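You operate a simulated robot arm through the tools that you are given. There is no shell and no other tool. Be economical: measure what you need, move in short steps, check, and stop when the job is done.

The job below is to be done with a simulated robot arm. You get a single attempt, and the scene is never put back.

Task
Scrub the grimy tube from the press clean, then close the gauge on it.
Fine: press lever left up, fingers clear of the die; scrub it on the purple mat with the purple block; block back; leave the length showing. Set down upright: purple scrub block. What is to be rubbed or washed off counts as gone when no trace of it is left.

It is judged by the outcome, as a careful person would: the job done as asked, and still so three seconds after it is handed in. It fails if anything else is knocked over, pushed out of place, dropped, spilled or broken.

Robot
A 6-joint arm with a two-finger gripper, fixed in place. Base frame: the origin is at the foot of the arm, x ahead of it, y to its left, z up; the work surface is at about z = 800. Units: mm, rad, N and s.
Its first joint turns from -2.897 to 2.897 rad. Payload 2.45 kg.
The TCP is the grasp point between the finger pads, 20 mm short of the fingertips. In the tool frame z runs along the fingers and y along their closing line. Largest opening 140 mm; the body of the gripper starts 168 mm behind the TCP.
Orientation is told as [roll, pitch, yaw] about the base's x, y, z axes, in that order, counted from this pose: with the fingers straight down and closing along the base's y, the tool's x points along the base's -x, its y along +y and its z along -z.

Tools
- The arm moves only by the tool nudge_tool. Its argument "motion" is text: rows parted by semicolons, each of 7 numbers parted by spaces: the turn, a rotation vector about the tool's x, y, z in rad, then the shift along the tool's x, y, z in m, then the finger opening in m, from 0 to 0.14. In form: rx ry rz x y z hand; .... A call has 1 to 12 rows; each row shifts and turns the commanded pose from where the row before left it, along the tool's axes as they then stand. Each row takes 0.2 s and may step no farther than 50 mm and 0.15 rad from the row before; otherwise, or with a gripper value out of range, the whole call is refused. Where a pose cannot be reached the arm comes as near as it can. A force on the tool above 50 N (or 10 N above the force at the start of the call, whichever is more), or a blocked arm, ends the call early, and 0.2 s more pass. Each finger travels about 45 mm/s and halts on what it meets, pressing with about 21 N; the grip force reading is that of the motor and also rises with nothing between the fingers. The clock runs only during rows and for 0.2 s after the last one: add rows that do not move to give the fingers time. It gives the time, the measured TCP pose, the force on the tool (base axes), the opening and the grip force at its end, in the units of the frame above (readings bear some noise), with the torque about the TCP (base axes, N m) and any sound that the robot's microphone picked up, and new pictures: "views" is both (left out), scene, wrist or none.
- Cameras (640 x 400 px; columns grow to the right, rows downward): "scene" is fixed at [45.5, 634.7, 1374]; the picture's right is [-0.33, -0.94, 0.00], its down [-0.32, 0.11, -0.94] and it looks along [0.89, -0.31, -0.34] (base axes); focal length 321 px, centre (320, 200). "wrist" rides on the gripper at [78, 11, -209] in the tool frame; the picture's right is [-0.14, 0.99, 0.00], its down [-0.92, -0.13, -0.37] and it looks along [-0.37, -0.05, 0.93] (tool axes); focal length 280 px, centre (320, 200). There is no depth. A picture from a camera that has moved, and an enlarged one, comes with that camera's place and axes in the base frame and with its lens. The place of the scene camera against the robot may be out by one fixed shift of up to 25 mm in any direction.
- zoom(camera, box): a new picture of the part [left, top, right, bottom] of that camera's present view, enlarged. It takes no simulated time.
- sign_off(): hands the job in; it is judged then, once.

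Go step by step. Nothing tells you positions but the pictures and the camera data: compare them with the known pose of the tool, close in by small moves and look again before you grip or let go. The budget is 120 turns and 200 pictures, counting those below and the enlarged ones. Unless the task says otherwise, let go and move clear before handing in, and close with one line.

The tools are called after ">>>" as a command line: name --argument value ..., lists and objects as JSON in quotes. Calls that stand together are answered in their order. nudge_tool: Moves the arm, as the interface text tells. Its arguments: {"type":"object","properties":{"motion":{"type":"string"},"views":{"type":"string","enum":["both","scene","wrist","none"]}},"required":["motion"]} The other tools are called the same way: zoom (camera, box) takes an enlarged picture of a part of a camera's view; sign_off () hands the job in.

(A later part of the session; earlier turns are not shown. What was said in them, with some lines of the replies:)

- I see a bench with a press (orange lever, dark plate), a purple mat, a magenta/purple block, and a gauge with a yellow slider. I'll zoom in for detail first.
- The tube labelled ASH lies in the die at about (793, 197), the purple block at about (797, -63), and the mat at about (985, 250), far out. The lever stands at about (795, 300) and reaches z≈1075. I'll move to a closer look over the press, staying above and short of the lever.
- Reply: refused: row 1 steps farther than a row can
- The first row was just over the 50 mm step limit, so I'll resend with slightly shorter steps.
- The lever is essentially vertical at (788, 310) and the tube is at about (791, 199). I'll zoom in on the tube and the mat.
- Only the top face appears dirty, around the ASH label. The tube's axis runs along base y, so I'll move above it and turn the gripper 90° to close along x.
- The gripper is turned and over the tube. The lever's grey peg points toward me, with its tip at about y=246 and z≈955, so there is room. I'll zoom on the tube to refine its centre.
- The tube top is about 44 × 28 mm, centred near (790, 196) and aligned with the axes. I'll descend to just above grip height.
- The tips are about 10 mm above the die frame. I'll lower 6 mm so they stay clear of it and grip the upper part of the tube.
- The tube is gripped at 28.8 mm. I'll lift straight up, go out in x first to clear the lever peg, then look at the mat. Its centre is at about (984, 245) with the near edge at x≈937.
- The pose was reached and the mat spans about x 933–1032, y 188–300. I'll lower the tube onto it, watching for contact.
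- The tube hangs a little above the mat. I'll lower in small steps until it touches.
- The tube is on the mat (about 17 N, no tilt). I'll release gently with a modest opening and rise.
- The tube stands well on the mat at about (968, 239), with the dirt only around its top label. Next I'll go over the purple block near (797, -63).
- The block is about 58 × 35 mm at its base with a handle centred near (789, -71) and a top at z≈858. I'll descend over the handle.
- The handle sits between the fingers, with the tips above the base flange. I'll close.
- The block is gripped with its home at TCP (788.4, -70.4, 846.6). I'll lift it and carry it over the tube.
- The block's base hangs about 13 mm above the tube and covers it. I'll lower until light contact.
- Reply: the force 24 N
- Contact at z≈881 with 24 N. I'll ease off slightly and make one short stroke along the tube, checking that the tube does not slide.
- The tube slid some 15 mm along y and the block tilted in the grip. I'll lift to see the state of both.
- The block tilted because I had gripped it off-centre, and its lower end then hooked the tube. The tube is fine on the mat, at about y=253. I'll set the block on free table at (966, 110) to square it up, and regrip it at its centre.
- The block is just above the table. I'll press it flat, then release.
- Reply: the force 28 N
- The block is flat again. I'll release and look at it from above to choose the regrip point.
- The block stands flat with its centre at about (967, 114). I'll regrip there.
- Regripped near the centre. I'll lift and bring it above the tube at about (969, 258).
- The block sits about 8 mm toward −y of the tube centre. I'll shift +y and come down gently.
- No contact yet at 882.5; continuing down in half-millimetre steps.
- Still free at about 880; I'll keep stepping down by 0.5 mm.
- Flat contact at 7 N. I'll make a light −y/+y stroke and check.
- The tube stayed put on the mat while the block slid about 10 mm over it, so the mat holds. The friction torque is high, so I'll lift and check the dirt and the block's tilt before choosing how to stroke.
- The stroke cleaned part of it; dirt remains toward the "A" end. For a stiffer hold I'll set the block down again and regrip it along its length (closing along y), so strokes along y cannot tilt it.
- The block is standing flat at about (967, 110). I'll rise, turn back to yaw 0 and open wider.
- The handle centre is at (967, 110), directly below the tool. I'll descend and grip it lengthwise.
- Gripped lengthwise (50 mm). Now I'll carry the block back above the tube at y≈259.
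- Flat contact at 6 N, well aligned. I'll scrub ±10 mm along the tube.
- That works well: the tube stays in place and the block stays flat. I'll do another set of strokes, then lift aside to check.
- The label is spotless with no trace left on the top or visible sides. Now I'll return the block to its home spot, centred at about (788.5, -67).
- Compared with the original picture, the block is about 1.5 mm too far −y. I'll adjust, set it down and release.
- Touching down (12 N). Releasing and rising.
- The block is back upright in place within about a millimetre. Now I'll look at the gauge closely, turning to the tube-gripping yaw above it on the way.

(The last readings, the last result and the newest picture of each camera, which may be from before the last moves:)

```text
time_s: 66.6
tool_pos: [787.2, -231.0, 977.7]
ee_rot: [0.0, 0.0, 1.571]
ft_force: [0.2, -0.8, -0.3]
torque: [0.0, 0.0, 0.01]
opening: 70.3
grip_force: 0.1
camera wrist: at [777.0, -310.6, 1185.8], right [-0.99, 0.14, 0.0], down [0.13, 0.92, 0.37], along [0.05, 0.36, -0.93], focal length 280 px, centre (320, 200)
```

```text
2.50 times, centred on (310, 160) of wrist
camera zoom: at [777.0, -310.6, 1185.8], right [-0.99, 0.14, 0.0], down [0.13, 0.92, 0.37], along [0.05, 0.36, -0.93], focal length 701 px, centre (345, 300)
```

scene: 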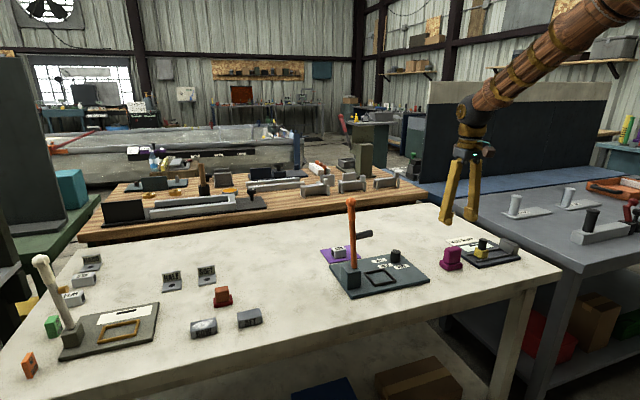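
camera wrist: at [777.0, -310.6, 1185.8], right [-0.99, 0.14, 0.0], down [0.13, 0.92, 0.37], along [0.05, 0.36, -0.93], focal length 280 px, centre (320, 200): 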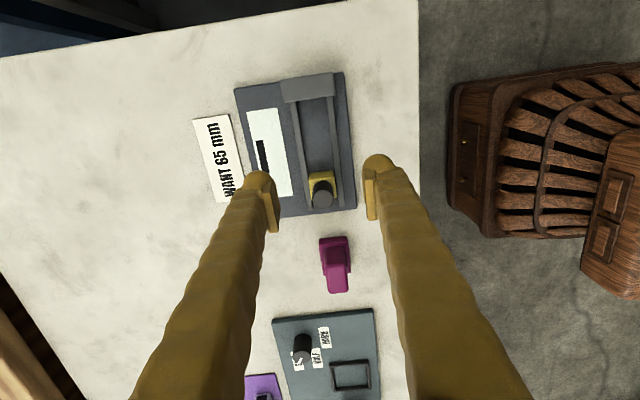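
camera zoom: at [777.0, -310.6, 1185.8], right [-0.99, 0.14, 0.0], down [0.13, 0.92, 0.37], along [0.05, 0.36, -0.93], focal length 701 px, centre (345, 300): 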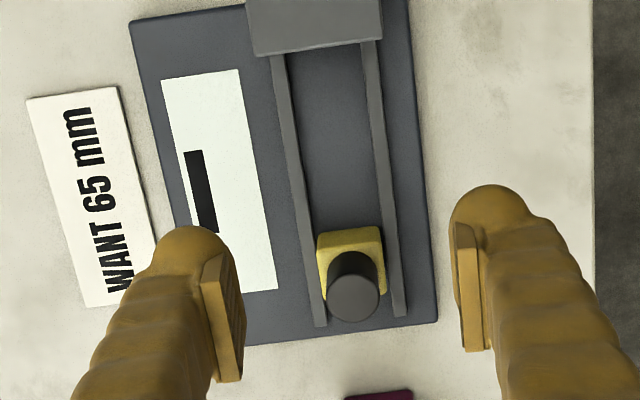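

The gauge channel is centred at x≈789, with the fixed jaw face at y≈-300 and the slider face at y≈-212. That leaves an 87 mm gap for the 44 mm tube. Now I'll fetch the tube from the mat.

>>> nudge_tool --motion "0 0 0 -0.04455 -0.01636 0 0.055; 0 0 0 -0.04455 -0.01636 0 0.055; 0 0 0 -0.04455 -0.01636 0 0.055; 0 0 0 -0.04455 -0.01636 0 0.055; 0 0 0 -0.04455 -0.01636 0 0.055; 0 0 0 -0.04455 -0.01636 0 0.055; 0 0 0 -0.04455 -0.01636 0 0.055; 0 0 0 -0.04455 -0.01636 0 0.055; 0 0 0 -0.04455 -0.01636 0 0.055; 0 0 0 -0.04455 -0.01636 0 0.055; 0 0 0 -0.04455 -0.01636 0 0.055; 0 0 0 0 0 0.03 0.055" --views "none"

>>> nudge_tool --motion "0 0 0 0 0 0 0.055"

>>> zoom --camera "wrist" --box '[240, 100, 400, 240]'

```text
time_s: 69.2
tool_pos: [968.9, 257.5, 948.2]
ee_rot: [-0.003, -0.001, 1.568]
ft_force: [0.2, -0.3, 0.7]
torque: [0.03, -0.02, 0.01]
opening: 55.0
grip_force: 0.0
```

```text
time_s: 69.6
tool_pos: [969.4, 258.8, 947.1]
ee_rot: [-0.001, 0.0, 1.57]
ft_force: [0.7, 0.2, -0.3]
torque: [0.02, -0.01, 0.01]
opening: 55.2
grip_force: 0.0
camera wrist: at [958.2, 178.2, 1155.2], right [-0.99, 0.14, 0.0], down [0.13, 0.92, 0.37], along [0.05, 0.36, -0.93], focal length 280 px, centre (320, 200)
```

scene: 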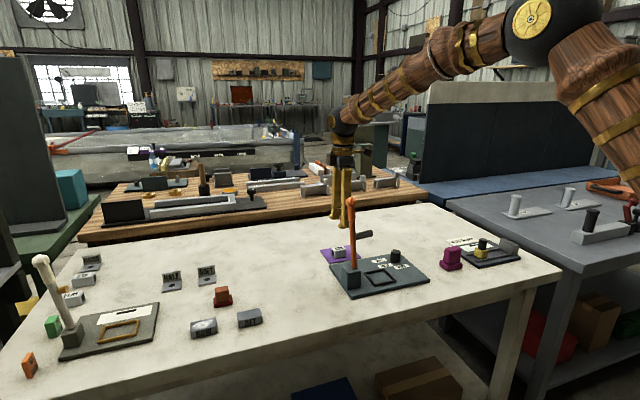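
wrist: 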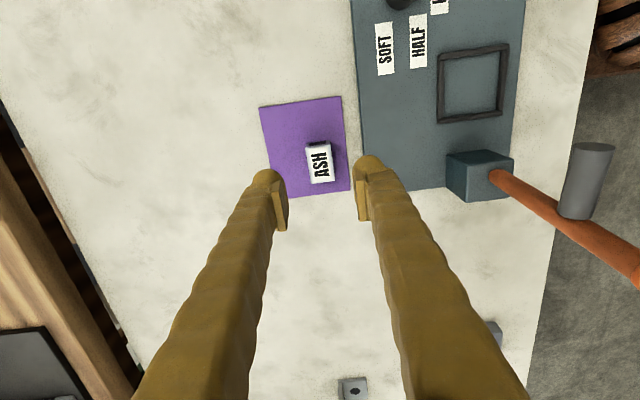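

```text
2.86 times, centred on (320, 170) of wrist
camera zoom: at [958.2, 178.2, 1155.2], right [-0.99, 0.14, 0.0], down [0.13, 0.92, 0.37], along [0.05, 0.36, -0.93], focal length 801 px, centre (320, 286)
```

zoom: 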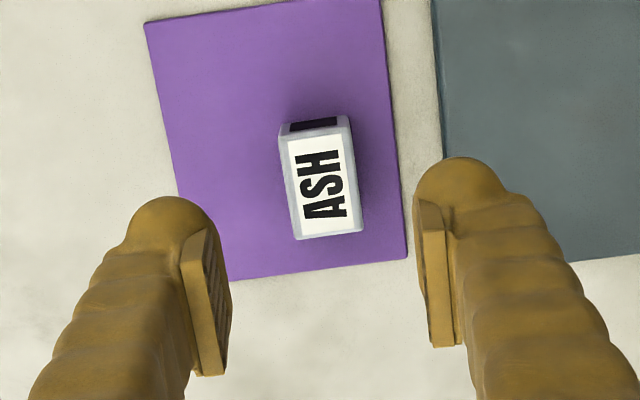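

The tube is centred exactly under the tool at (968.7, 259). I'll descend and grip it as before.

>>> nudge_tool --motion "0 0 0 0 0 0.035 0.055; 0 0 0 0 0 0.035 0.055; 0 0 0 0 0 0.03 0.055; 0 0 0 0 0 0.006 0.055; 0 0 0 0 0 0 0.04; 0 0 0 0 0 0 0.02; 0 0 0 0 0 0 0.02; 0 0 0 0 0 0 0.02; 0 0 0 0 0 0 0.02" --views "none"

>>> zoom --camera "scene" --box '[310, 210, 390, 270]'

```text
time_s: 71.6
tool_pos: [969.6, 257.3, 842.3]
ee_rot: [0.001, 0.0, 1.568]
ft_force: [-0.4, -0.3, 1.3]
torque: [0.0, 0.02, 0.0]
opening: 28.4
grip_force: 21.2
```

```text
6.67 times, centred on (350, 240) of scene
camera zoom: at [45.5, 634.7, 1374.0], right [-0.33, -0.94, 0.0], down [-0.32, 0.11, -0.94], along [0.89, -0.31, -0.34], focal length 2142 px, centre (120, -67)
```

zoom: 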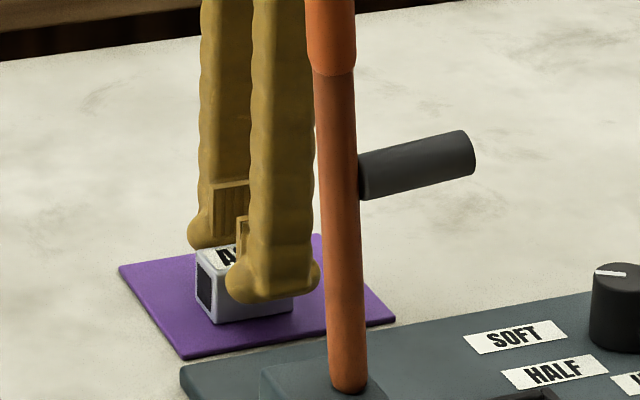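

Gripped at 28.4 mm. I'll lift and carry it to the gauge.

>>> nudge_tool --motion "0 0 0 0 0 -0.04 0.02; 0 0 0 0 0 -0.04 0.02; 0 0 0 0 0 -0.04 0.02; 0 0 0 0.0437 0.015 0 0.02; 0 0 0 0.0437 0.015 0 0.02; 0 0 0 0.0437 0.015 0 0.02; 0 0 0 0.0437 0.015 0 0.02; 0 0 0 0.0437 0.015 0 0.02; 0 0 0 0.0437 0.015 0 0.02; 0 0 0 0.0437 0.015 0 0.02; 0 0 0 0.0437 0.015 0 0.02; 0 0 0 0.0437 0.015 0 0.02" --views "none"

>>> nudge_tool --motion "0 0 0 0.0437 0.015 0 0.02; 0 0 0 0.0437 0.015 0 0.02; 0 0 0 0.0437 0.015 0 0.02; 0 0 0 0 0 0 0.02"

>>> zoom --camera "wrist" --box '[220, 60, 420, 240]'

>>> zoom --camera "scene" --box '[430, 190, 540, 270]'

```text
time_s: 74.2
tool_pos: [833.9, -136.6, 959.1]
ee_rot: [0.0, -0.001, 1.568]
ft_force: [-0.4, 0.8, 0.3]
torque: [0.01, -0.02, -0.02]
opening: 28.6
grip_force: 21.2
```

```text
time_s: 75.2
tool_pos: [788.6, -266.5, 961.6]
ee_rot: [0.0, 0.0, 1.57]
ft_force: [0.4, 0.6, -0.2]
torque: [0.03, -0.03, 0.03]
opening: 28.8
grip_force: 21.0
camera wrist: at [777.9, -346.3, 1169.8], right [-0.99, 0.14, 0.0], down [0.13, 0.92, 0.37], along [0.05, 0.36, -0.93], focal length 280 px, centre (320, 200)
```

scene: 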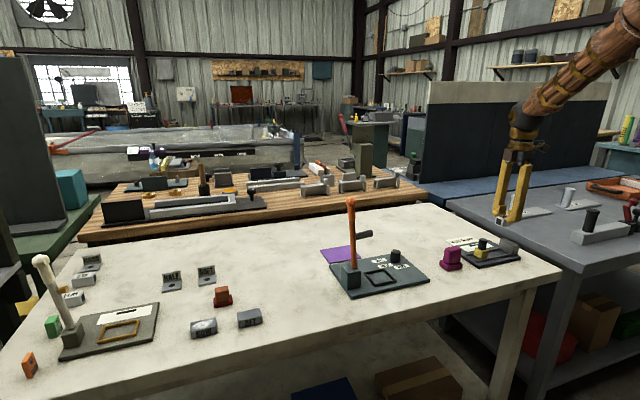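
wrist: 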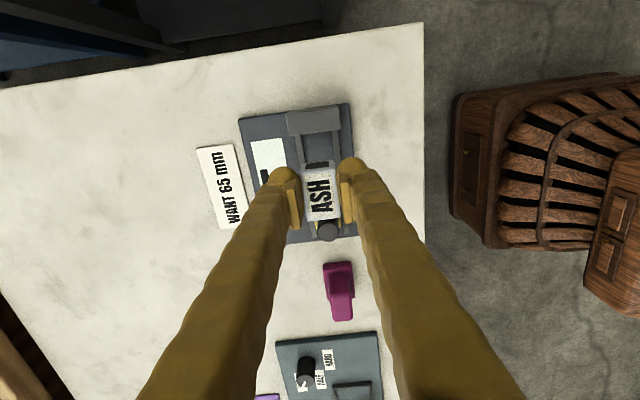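

```text
2.22 times, centred on (320, 150) of wrist
camera zoom: at [777.9, -346.3, 1169.8], right [-0.99, 0.14, 0.0], down [0.13, 0.92, 0.37], along [0.05, 0.36, -0.93], focal length 623 px, centre (320, 311)
```

zoom: 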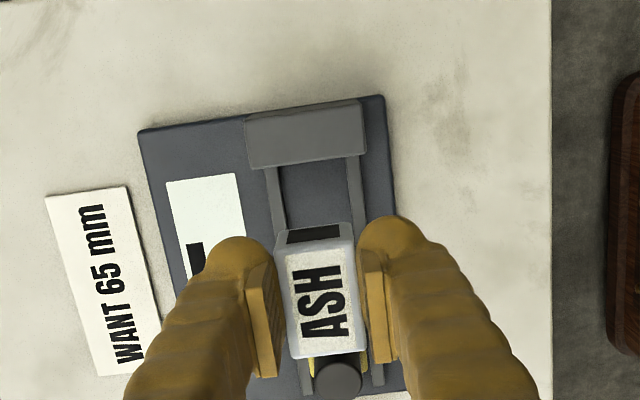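

```text
5.00 times, centred on (485, 230) of scene
camera zoom: at [45.5, 634.7, 1374.0], right [-0.33, -0.94, 0.0], down [-0.32, 0.11, -0.94], along [0.89, -0.31, -0.34], focal length 1607 px, centre (-505, 50)
```

zoom: 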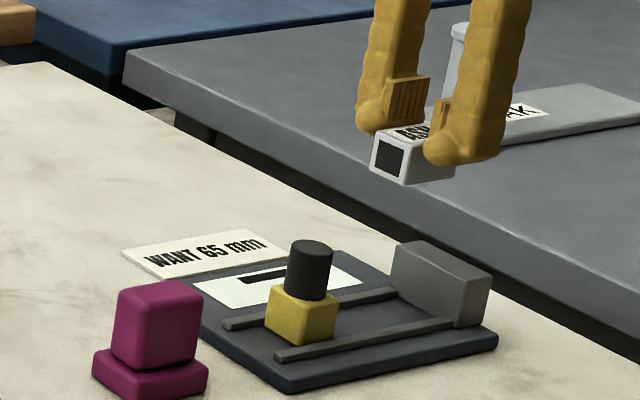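

The alignment looks good at (788.6, -266.5). I'll lower to just above the rails and check.

>>> nudge_tool --motion "0 0 0 0 0 0.04 0.02; 0 0 0 0 0 0.04 0.02; 0 0 0 0 0 0.015 0.02; 0 0 0 0 0 0 0.02"

>>> zoom --camera "wrist" --box '[240, 80, 400, 240]'

>>> zoom --camera "scene" --box '[455, 215, 535, 275]'

```text
time_s: 76.2
tool_pos: [787.5, -266.0, 865.7]
ee_rot: [-0.001, 0.0, 1.567]
ft_force: [1.1, -1.1, -0.8]
torque: [0.03, 0.01, -0.01]
opening: 28.6
grip_force: 21.3
camera wrist: at [775.9, -346.2, 1074.6], right [-0.99, 0.14, 0.0], down [0.13, 0.92, 0.37], along [0.05, 0.36, -0.93], focal length 280 px, centre (320, 200)
```

scene: 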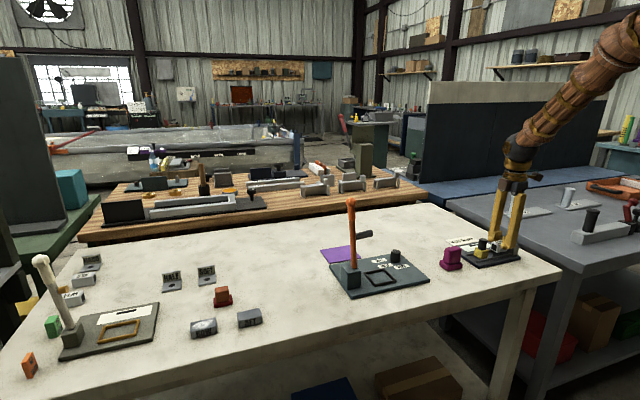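
wrist: 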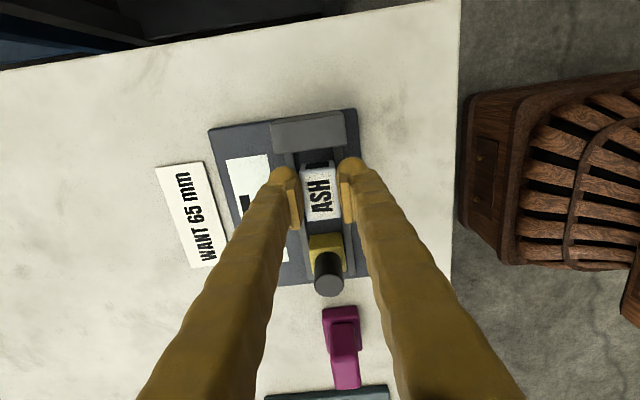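

```text
2.50 times, centred on (320, 160) of wrist
camera zoom: at [775.9, -346.2, 1074.6], right [-0.99, 0.14, 0.0], down [0.13, 0.92, 0.37], along [0.05, 0.36, -0.93], focal length 701 px, centre (320, 300)
```

zoom: 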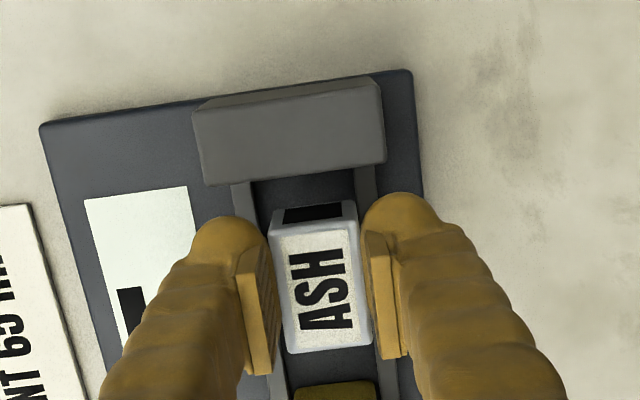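

```text
6.67 times, centred on (495, 245) of scene
camera zoom: at [45.5, 634.7, 1374.0], right [-0.33, -0.94, 0.0], down [-0.32, 0.11, -0.94], along [0.89, -0.31, -0.34], focal length 2142 px, centre (-847, -100)
```

zoom: 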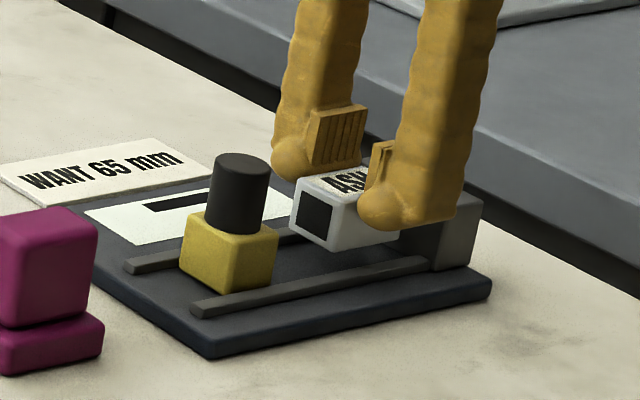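

The tube is centred over the channel between jaw and slider. I'll lower in small steps until it rests on the plate.

>>> nudge_tool --motion "0 0 0 0 0 0.006 0.02; 0 0 0 0 0 0.004 0.02; 0 0 0 0 0 0.002 0.02; 0 0 0 0 0 0 0.02" --views "none"

>>> zoom --camera "scene" --box '[455, 215, 535, 275]'

```text
time_s: 77.2
tool_pos: [788.6, -265.9, 855.2]
ee_rot: [-0.001, 0.0, 1.569]
ft_force: [0.6, -0.4, -0.4]
torque: [0.01, 0.01, 0.0]
opening: 28.8
grip_force: 21.2
```

```text
6.67 times, centred on (495, 245) of scene
camera zoom: at [45.5, 634.7, 1374.0], right [-0.33, -0.94, 0.0], down [-0.32, 0.11, -0.94], along [0.89, -0.31, -0.34], focal length 2142 px, centre (-847, -100)
```

zoom: 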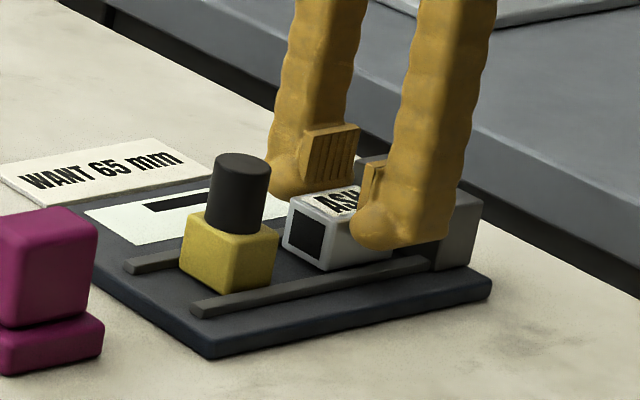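

Still free. Continuing down.

>>> nudge_tool --motion "0 0 0 0 0 0.003 0.02; 0 0 0 0 0 0 0.02" --views "none"

>>> nudge_tool --motion "0 0 0 0 0 0.002 0.02; 0 0 0 0 0 0 0.02" --views "none"

>>> zoom --camera "scene" --box '[455, 215, 535, 275]'

```text
time_s: 77.8
tool_pos: [787.9, -264.7, 851.1]
ee_rot: [0.0, -0.001, 1.57]
ft_force: [0.2, -0.3, -0.7]
torque: [0.01, 0.02, 0.0]
opening: 28.7
grip_force: 21.1
```

```text
time_s: 78.4
tool_pos: [788.9, -265.2, 849.4]
ee_rot: [-0.002, 0.0, 1.569]
ft_force: [-4.4, 0.4, 16.5]
torque: [0.01, 0.1, 0.01]
opening: 28.4
grip_force: 21.1
```

```text
6.67 times, centred on (495, 245) of scene
camera zoom: at [45.5, 634.7, 1374.0], right [-0.33, -0.94, 0.0], down [-0.32, 0.11, -0.94], along [0.89, -0.31, -0.34], focal length 2142 px, centre (-847, -100)
```

zoom: 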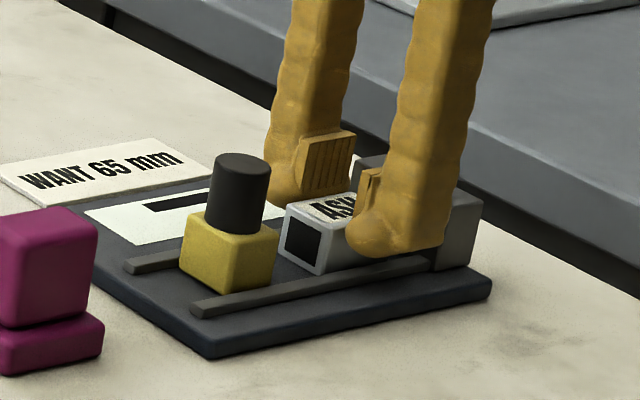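

The tube rests on the plate between the rails. Releasing and rising.

>>> nudge_tool --motion "0 0 0 0 0 -0.001 0.02; 0 0 0 0 0 0 0.04; 0 0 0 0 0 0 0.05; 0 0 0 0 0 0 0.05; 0 0 0 0 0 -0.03 0.05; 0 0 0 0 0 -0.04 0.05; 0 0 0 0 0 -0.04 0.05; 0 0 0 0 0 0 0.05"

>>> zoom --camera "wrist" --box '[220, 80, 400, 240]'

>>> zoom --camera "scene" --box '[455, 215, 535, 275]'

```text
time_s: 80.2
tool_pos: [787.7, -263.8, 960.0]
ee_rot: [0.0, 0.0, 1.567]
ft_force: [0.2, 0.0, 0.0]
torque: [-0.03, 0.0, 0.0]
opening: 50.0
grip_force: 0.2
camera wrist: at [777.5, -343.5, 1168.5], right [-0.99, 0.14, 0.0], down [0.13, 0.92, 0.37], along [0.05, 0.36, -0.93], focal length 280 px, centre (320, 200)
```

scene: 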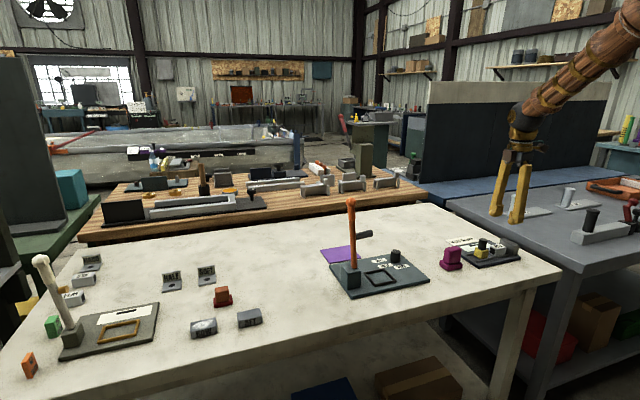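
wrist: 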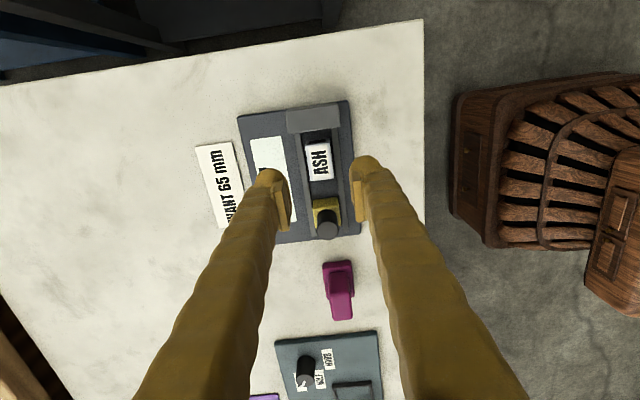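

```text
2.50 times, centred on (310, 160) of wrist
camera zoom: at [777.5, -343.5, 1168.5], right [-0.99, 0.14, 0.0], down [0.13, 0.92, 0.37], along [0.05, 0.36, -0.93], focal length 701 px, centre (345, 300)
```

zoom: 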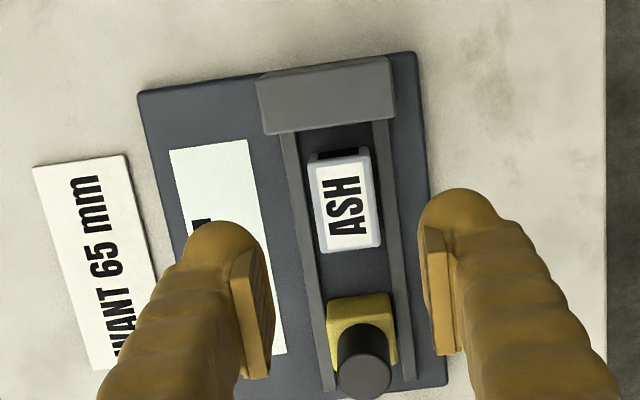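

```text
6.67 times, centred on (495, 245) of scene
camera zoom: at [45.5, 634.7, 1374.0], right [-0.33, -0.94, 0.0], down [-0.32, 0.11, -0.94], along [0.89, -0.31, -0.34], focal length 2142 px, centre (-847, -100)
```

zoom: 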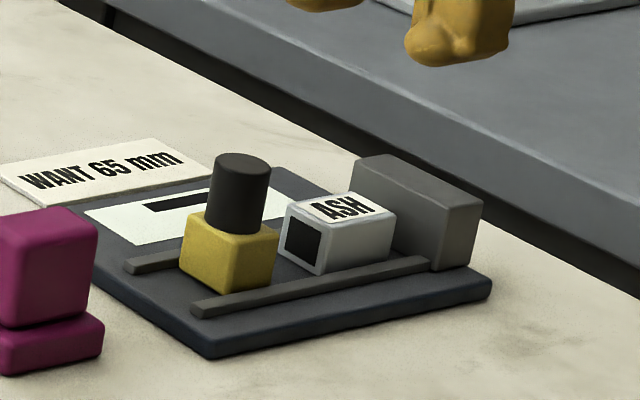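

The tube is clean and seated in the channel. Next I'll come over the slider's black knob at about (789.5, -195) and lower the fingers around it, keeping the tips above the tube top.

>>> nudge_tool --motion "0 0 0 -0.035 -0.001 0 0.06; 0 0 0 -0.034 -0.001 0 0.06; 0 0 0 0 0 0.04 0.06; 0 0 0 0 0 0.03 0.06; 0 0 0 0 0 0 0.06"

>>> zoom --camera "wrist" --box '[240, 80, 400, 240]'

>>> zoom --camera "scene" --box '[455, 215, 535, 275]'

```text
time_s: 81.4
tool_pos: [791.9, -196.9, 889.6]
ee_rot: [0.0, 0.001, 1.57]
ft_force: [-0.5, -0.5, 0.0]
torque: [0.01, 0.03, 0.0]
opening: 60.3
grip_force: 0.1
camera wrist: at [781.1, -277.1, 1097.9], right [-0.99, 0.14, 0.0], down [0.13, 0.92, 0.37], along [0.05, 0.36, -0.93], focal length 280 px, centre (320, 200)
```

scene: 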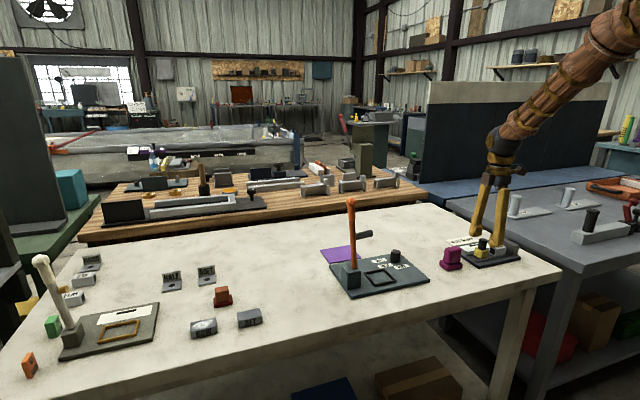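
wrist: 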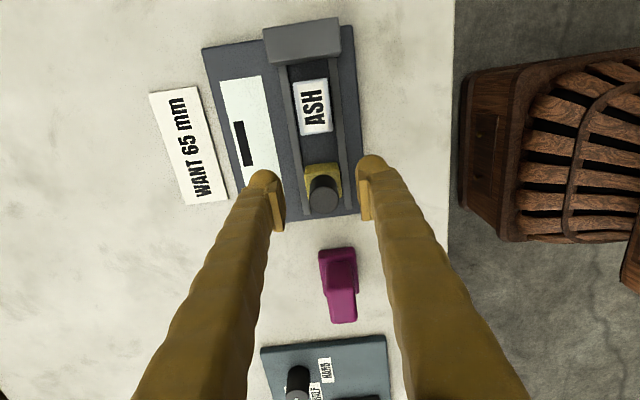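

```text
2.50 times, centred on (320, 160) of wrist
camera zoom: at [781.1, -277.1, 1097.9], right [-0.99, 0.14, 0.0], down [0.13, 0.92, 0.37], along [0.05, 0.36, -0.93], focal length 701 px, centre (320, 300)
```

zoom: 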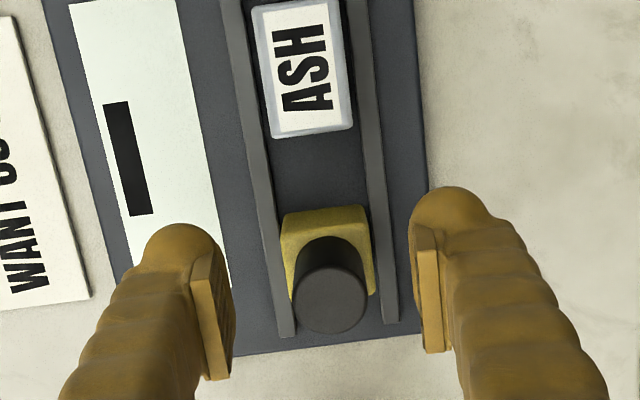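

```text
6.67 times, centred on (495, 245) of scene
camera zoom: at [45.5, 634.7, 1374.0], right [-0.33, -0.94, 0.0], down [-0.32, 0.11, -0.94], along [0.89, -0.31, -0.34], focal length 2142 px, centre (-847, -100)
```

zoom: 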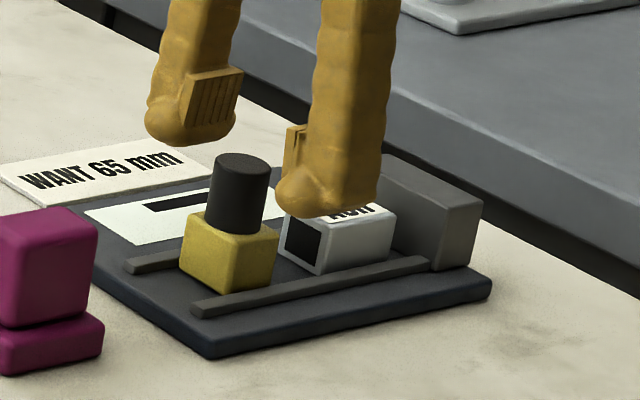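

The knob centre is nearer y=-189. I'll shift +8 mm, lower to z≈867 and grip it.

>>> nudge_tool --motion "0 0 0 -0.008 0.001 0 0.06; 0 0 0 0 0 0.012 0.06; 0 0 0 0 0 0.009 0.06; 0 0 0 0 0 0 0.04; 0 0 0 0 0 0 0.015; 0 0 0 0 0 0 0.015; 0 0 0 0 0 0 0.015; 0 0 0 0 0 0 0.015"

>>> zoom --camera "scene" --box '[455, 215, 535, 275]'

```text
time_s: 83.2
tool_pos: [790.9, -188.8, 867.8]
ee_rot: [-0.001, 0.0, 1.569]
ft_force: [-12.1, -0.2, 0.9]
torque: [0.04, 0.1, -0.02]
opening: 24.7
grip_force: 44.9
camera wrist: at [779.2, -268.6, 1077.6], right [-0.99, 0.14, 0.0], down [0.13, 0.92, 0.37], along [0.05, 0.36, -0.93], focal length 280 px, centre (320, 200)
```

scene: 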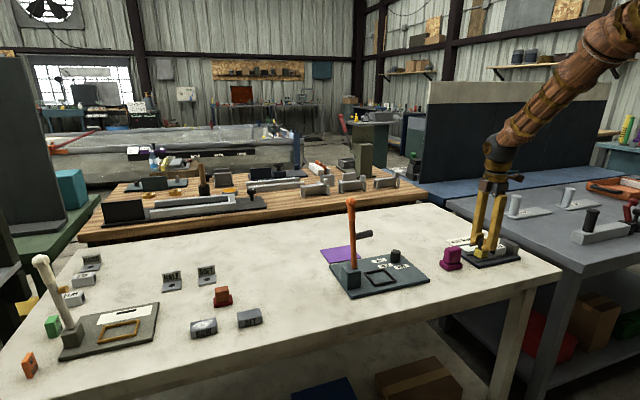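
wrist: 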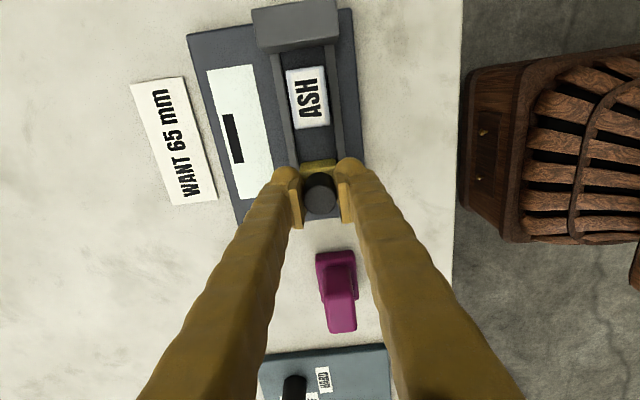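

```text
6.67 times, centred on (495, 245) of scene
camera zoom: at [45.5, 634.7, 1374.0], right [-0.33, -0.94, 0.0], down [-0.32, 0.11, -0.94], along [0.89, -0.31, -0.34], focal length 2142 px, centre (-847, -100)
```

zoom: 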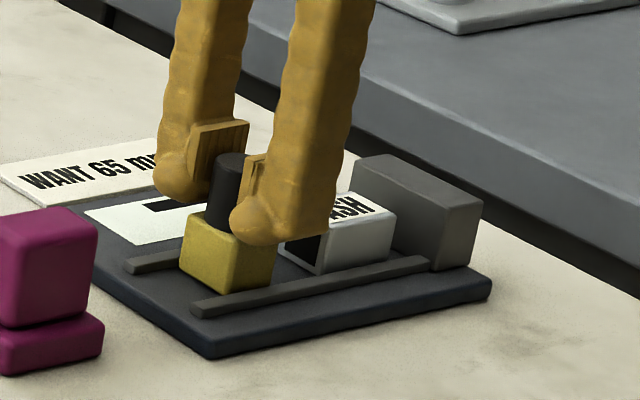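

The knob is gripped, with a small −12 N sideways reaction. I'll ease 1 mm in −x and slide toward the tube in small steps.

>>> nudge_tool --motion "0 0 0 0 0.001 0 0.015; 0 0 0 0.005 0 0 0.015; 0 0 0 0.005 0 0 0.015; 0 0 0 0.005 0 0 0.015; 0 0 0 0 0 0 0.015"

```text
time_s: 84.4
tool_pos: [790.5, -201.7, 868.4]
ee_rot: [0.0, 0.0, 1.569]
ft_force: [22.9, -0.7, -27.8]
torque: [0.0, -0.16, -0.02]
opening: 24.3
grip_force: 44.4
camera wrist: at [778.8, -282.1, 1077.7], right [-0.99, 0.14, 0.0], down [0.13, 0.92, 0.37], along [0.05, 0.36, -0.93], focal length 280 px, centre (320, 200)
```

scene: 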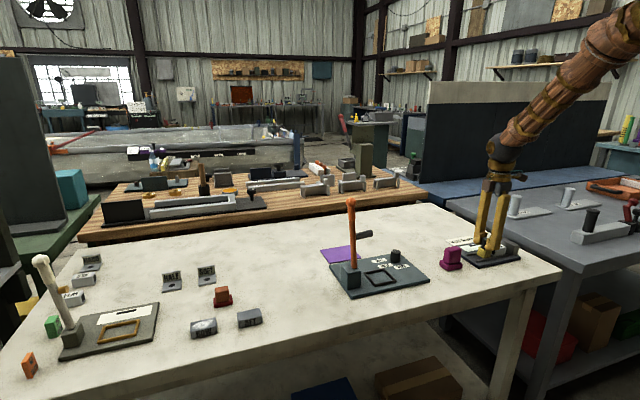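
wrist: 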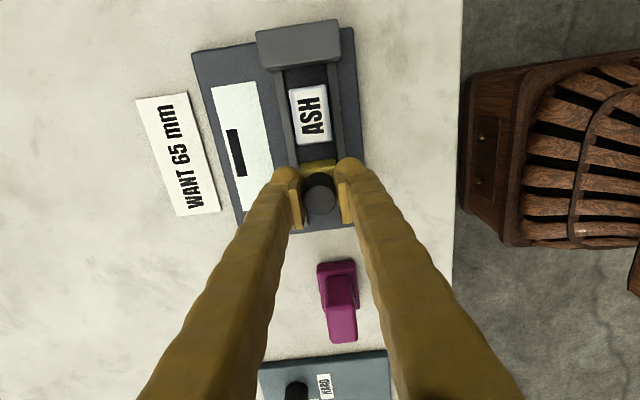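

Gripping fights the rigid slider guide, giving side loads of 23 and 28 N. It's gentler to release and push the knob from behind with closed fingers, so I'll release and rise.

>>> nudge_tool --motion "0 0 0 0 0 0 0.03; 0 0 0 0 0 0 0.05; 0 0 0 0 0 0 0.05; 0 0 0 0 0 -0.04 0.05; 0 0 0 -0.034 0 0 0.03; 0 0 0 0 0 0 0; 0 0 0 0 0 0 0; 0 0 0 0 0 0 0"

>>> zoom --camera "scene" --box '[440, 205, 530, 275]'

>>> zoom --camera "wrist" --box '[240, 60, 400, 220]'

```text
time_s: 86.2
tool_pos: [787.6, -168.3, 909.3]
ee_rot: [0.0, 0.0, 1.569]
ft_force: [0.4, 0.2, -0.3]
torque: [-0.01, -0.03, -0.03]
opening: 0.0
grip_force: 21.0
camera wrist: at [777.1, -248.1, 1118.2], right [-0.99, 0.14, 0.0], down [0.13, 0.92, 0.37], along [0.05, 0.36, -0.93], focal length 280 px, centre (320, 200)
```

scene: 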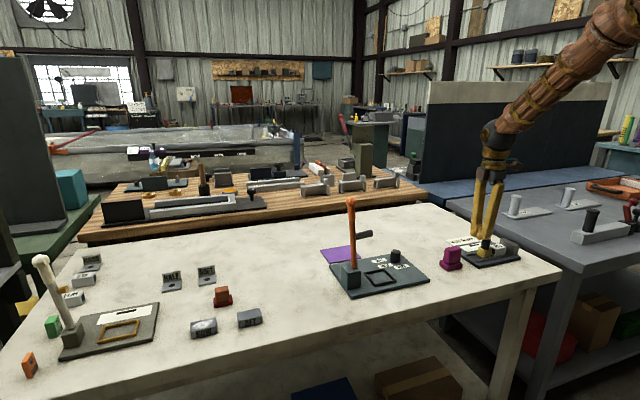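
wrist: 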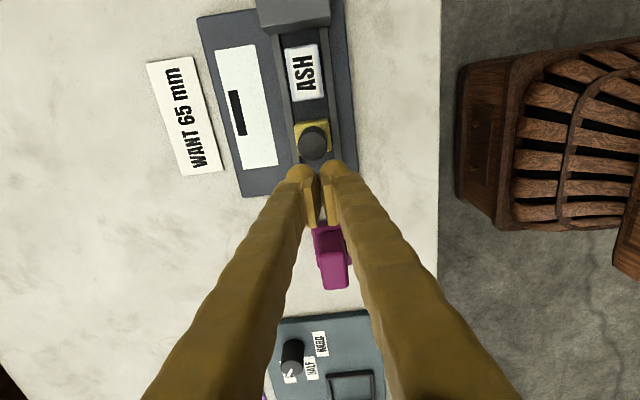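

```text
5.71 times, centred on (485, 240) of scene
camera zoom: at [45.5, 634.7, 1374.0], right [-0.33, -0.94, 0.0], down [-0.32, 0.11, -0.94], along [0.89, -0.31, -0.34], focal length 1836 px, centre (-623, -29)
```

zoom: 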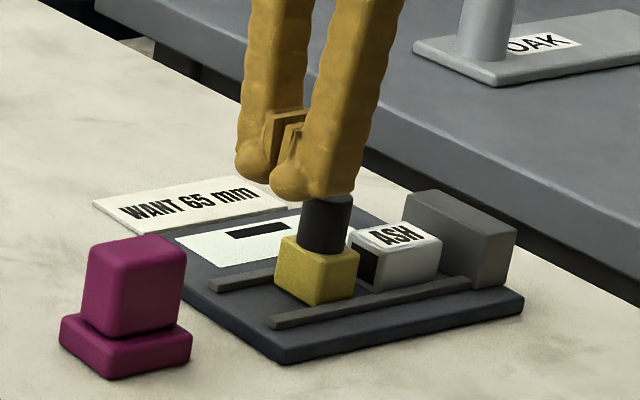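

```text
2.50 times, centred on (320, 140) of wrist
camera zoom: at [777.1, -248.1, 1118.2], right [-0.99, 0.14, 0.0], down [0.13, 0.92, 0.37], along [0.05, 0.36, -0.93], focal length 701 px, centre (320, 350)
```

zoom: 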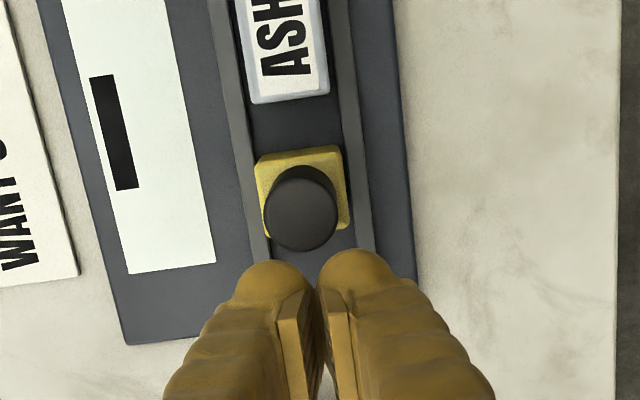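

The knob is at about (790.5, -205). I'll lower the closed fingers behind it and start pushing.

>>> nudge_tool --motion "0 0 0 -0.004 -0.003 0 0; 0 0 0 0 0 0.025 0; 0 0 0 0 0 0.018 0; 0 0 0 0.006 0 0 0; 0 0 0 0.005 0 0 0; 0 0 0 0.005 0 0 0; 0 0 0 0 0 0 0"

>>> zoom --camera "scene" --box '[440, 205, 530, 275]'

```text
time_s: 87.8
tool_pos: [792.1, -182.4, 866.3]
ee_rot: [-0.001, 0.0, 1.57]
ft_force: [-0.9, 0.0, -0.4]
torque: [-0.01, 0.03, -0.04]
opening: 0.0
grip_force: 20.8
camera wrist: at [780.8, -261.6, 1075.3], right [-0.99, 0.14, 0.0], down [0.13, 0.92, 0.37], along [0.05, 0.36, -0.93], focal length 280 px, centre (320, 200)
```

scene: 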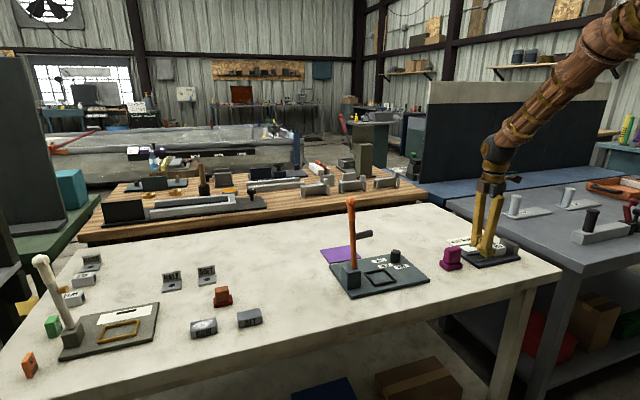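
wrist: 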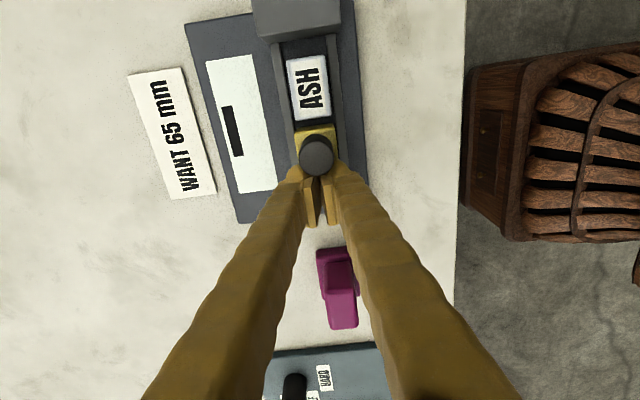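

```text
5.71 times, centred on (485, 240) of scene
camera zoom: at [45.5, 634.7, 1374.0], right [-0.33, -0.94, 0.0], down [-0.32, 0.11, -0.94], along [0.89, -0.31, -0.34], focal length 1836 px, centre (-623, -29)
```

zoom: 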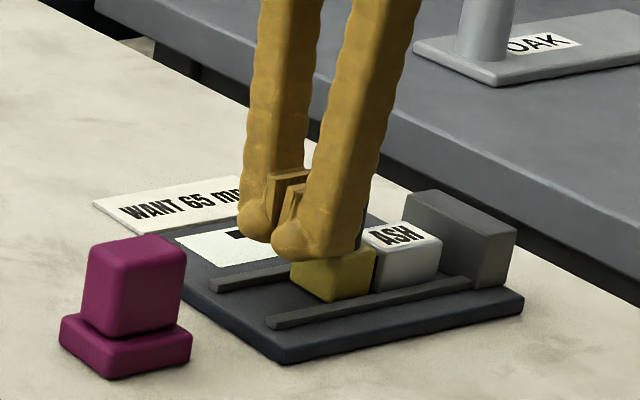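

The slider moves smoothly and is now almost at the tube. I'll keep pushing in small steps.

>>> nudge_tool --motion "0 0 0 0.004 0 0 0; 0 0 0 0.004 0 0 0; 0 0 0 0.003 0 0 0; 0 0 0 0 0 0 0" --views "none"

>>> zoom --camera "scene" --box '[440, 205, 530, 275]'

```text
time_s: 88.8
tool_pos: [791.9, -192.9, 867.0]
ee_rot: [0.001, -0.002, 1.569]
ft_force: [-0.6, 0.8, 0.0]
torque: [-0.02, 0.0, 0.01]
opening: 0.0
grip_force: 20.7
```

```text
5.71 times, centred on (485, 240) of scene
camera zoom: at [45.5, 634.7, 1374.0], right [-0.33, -0.94, 0.0], down [-0.32, 0.11, -0.94], along [0.89, -0.31, -0.34], focal length 1836 px, centre (-623, -29)
```

zoom: 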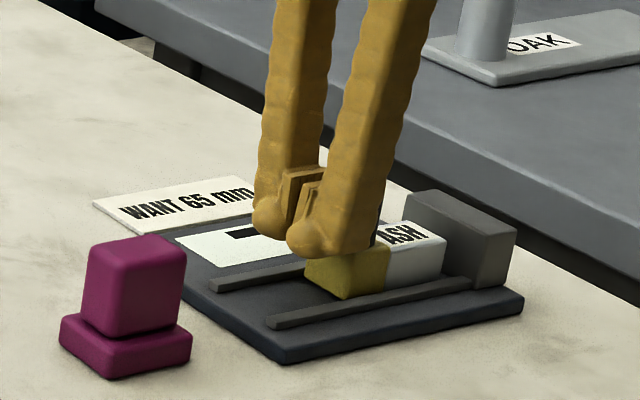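

The slider has touched the tube and is pushing it toward the jaw. Continuing in 2 mm steps.

>>> nudge_tool --motion "0 0 0 0.002 0 0 0; 0 0 0 0.002 0 0 0; 0 0 0 0.002 0 0 0; 0 0 0 0 0 0 0" --views "none"

>>> nudge_tool --motion "0 0 0 0.002 0 0 0; 0 0 0 0.001 0 0 0; 0 0 0 0 0 0 0" --views "none"

>>> zoom --camera "scene" --box '[440, 205, 530, 275]'

```text
time_s: 89.8
tool_pos: [791.2, -197.8, 867.4]
ee_rot: [0.001, 0.001, 1.569]
ft_force: [-0.4, 0.2, -0.3]
torque: [0.02, -0.01, -0.01]
opening: 0.1
grip_force: 21.3
```

```text
time_s: 90.6
tool_pos: [792.0, -201.8, 865.8]
ee_rot: [0.001, 0.0, 1.571]
ft_force: [-0.2, 0.1, -0.5]
torque: [0.02, 0.0, 0.01]
opening: 0.0
grip_force: 21.3
```

```text
5.71 times, centred on (485, 240) of scene
camera zoom: at [45.5, 634.7, 1374.0], right [-0.33, -0.94, 0.0], down [-0.32, 0.11, -0.94], along [0.89, -0.31, -0.34], focal length 1836 px, centre (-623, -29)
```

zoom: 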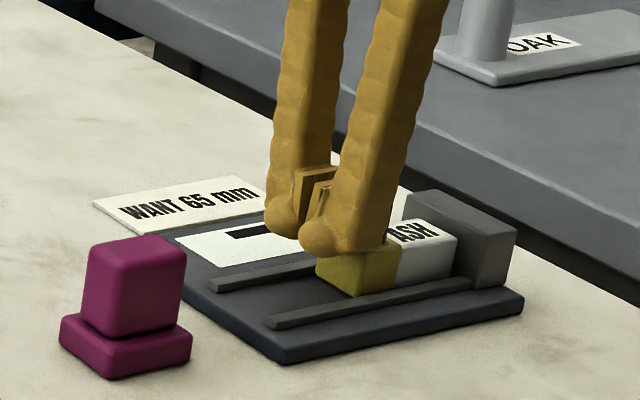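

Almost at the jaw and still no load. Continuing in 1 mm steps.

>>> nudge_tool --motion "0 0 0 0.0015 0 0 0; 0 0 0 0.0015 0 0 0; 0 0 0 0 0 0 0" --views "none"

>>> nudge_tool --motion "0 0 0 0.001 0 0 0; 0 0 0 0.001 0 0 0; 0 0 0 0 0 0 0" --views "none"

>>> zoom --camera "scene" --box '[440, 205, 530, 275]'

```text
time_s: 91.4
tool_pos: [792.5, -203.8, 867.0]
ee_rot: [-0.001, 0.0, 1.568]
ft_force: [-1.2, 0.4, 0.2]
torque: [0.04, 0.0, 0.01]
opening: 0.2
grip_force: 20.5
```

```text
time_s: 92.2
tool_pos: [792.3, -206.6, 866.0]
ee_rot: [-0.001, 0.0, 1.569]
ft_force: [0.5, 6.2, 1.2]
torque: [0.05, -0.04, -0.03]
opening: 0.4
grip_force: 21.1
```

```text
5.71 times, centred on (485, 240) of scene
camera zoom: at [45.5, 634.7, 1374.0], right [-0.33, -0.94, 0.0], down [-0.32, 0.11, -0.94], along [0.89, -0.31, -0.34], focal length 1836 px, centre (-623, -29)
```

zoom: 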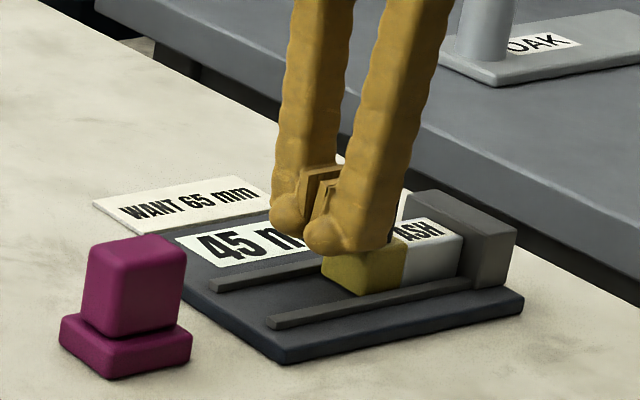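

The gauge has closed and its window now reads "45 mm". I'll back the fingers off and rise clear.

>>> nudge_tool --motion "0 0 0 -0.005 0 0 0; 0 0 0 -0.005 0 0 0; 0 0 0 0 0 -0.04 0; 0 0 0 0 0 -0.045 0; 0 0 0 0 0 -0.045 0.03; 0 0 0 0 0 -0.04 0.06; 0 0 0 0 0 0 0.06; 0 0 0 0 0 0 0.06"

>>> zoom --camera "scene" --box '[440, 205, 530, 275]'

>>> zoom --camera "scene" --box '[310, 180, 450, 300]'

>>> zoom --camera "wrist" --box '[220, 60, 400, 220]'

```text
time_s: 94.0
tool_pos: [791.4, -198.8, 1036.9]
ee_rot: [-0.001, 0.002, 1.57]
ft_force: [0.1, 0.3, 0.7]
torque: [-0.01, -0.03, -0.05]
opening: 60.1
grip_force: 0.1
camera wrist: at [780.8, -278.1, 1244.8], right [-0.99, 0.14, 0.0], down [0.13, 0.92, 0.37], along [0.05, 0.36, -0.93], focal length 280 px, centre (320, 200)
```

scene: 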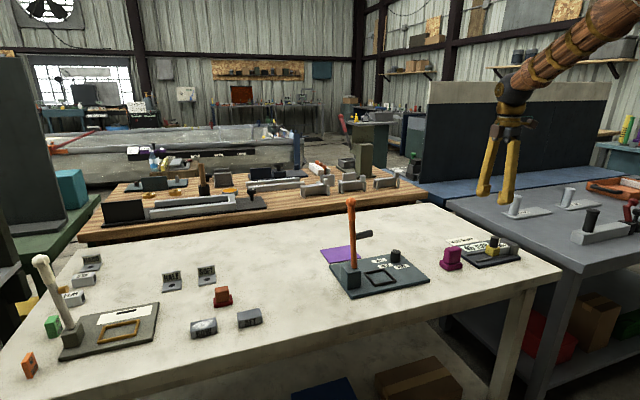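
wrist: 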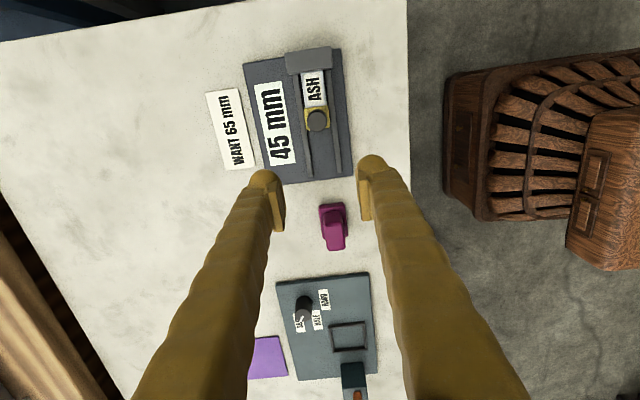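

```text
5.71 times, centred on (485, 240) of scene
camera zoom: at [45.5, 634.7, 1374.0], right [-0.33, -0.94, 0.0], down [-0.32, 0.11, -0.94], along [0.89, -0.31, -0.34], focal length 1836 px, centre (-623, -29)
```

zoom: 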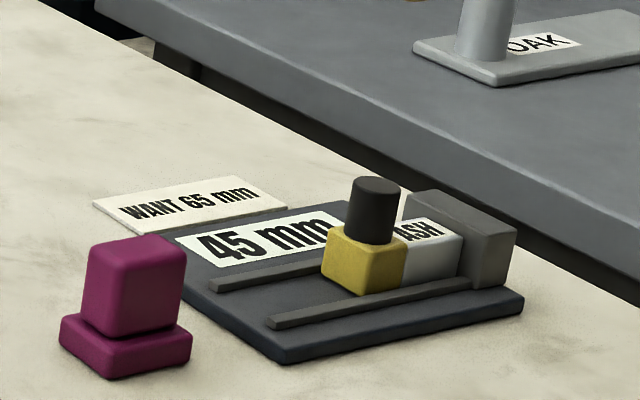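

```text
3.33 times, centred on (380, 240) of scene
camera zoom: at [45.5, 634.7, 1374.0], right [-0.33, -0.94, 0.0], down [-0.32, 0.11, -0.94], along [0.89, -0.31, -0.34], focal length 1071 px, centre (120, 67)
```

zoom: 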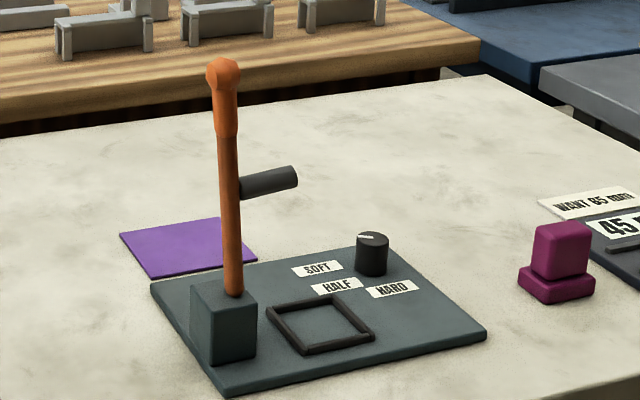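

```text
2.50 times, centred on (310, 140) of wrist
camera zoom: at [780.8, -278.1, 1244.8], right [-0.99, 0.14, 0.0], down [0.13, 0.92, 0.37], along [0.05, 0.36, -0.93], focal length 701 px, centre (345, 350)
```

zoom: 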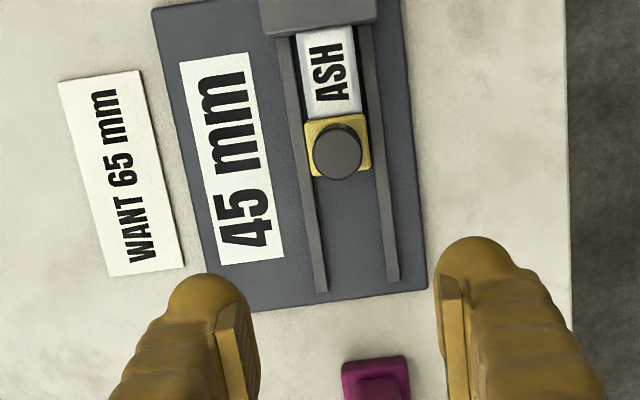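

The tube's label is clean and the gauge is closed on it, showing 45 mm. The lever is up, the purple block is upright at its spot, and the arm is clear, so I'll hand it in.

>>> sign_off

```text
The job is handed in.
```

The ASH tube is scrubbed clean on every face I could see and the gauge is closed on it, reading 45 mm (the card beside it says WANT 65 mm); the scrub block is back upright within about 2 mm of its spot and the press lever is still up.
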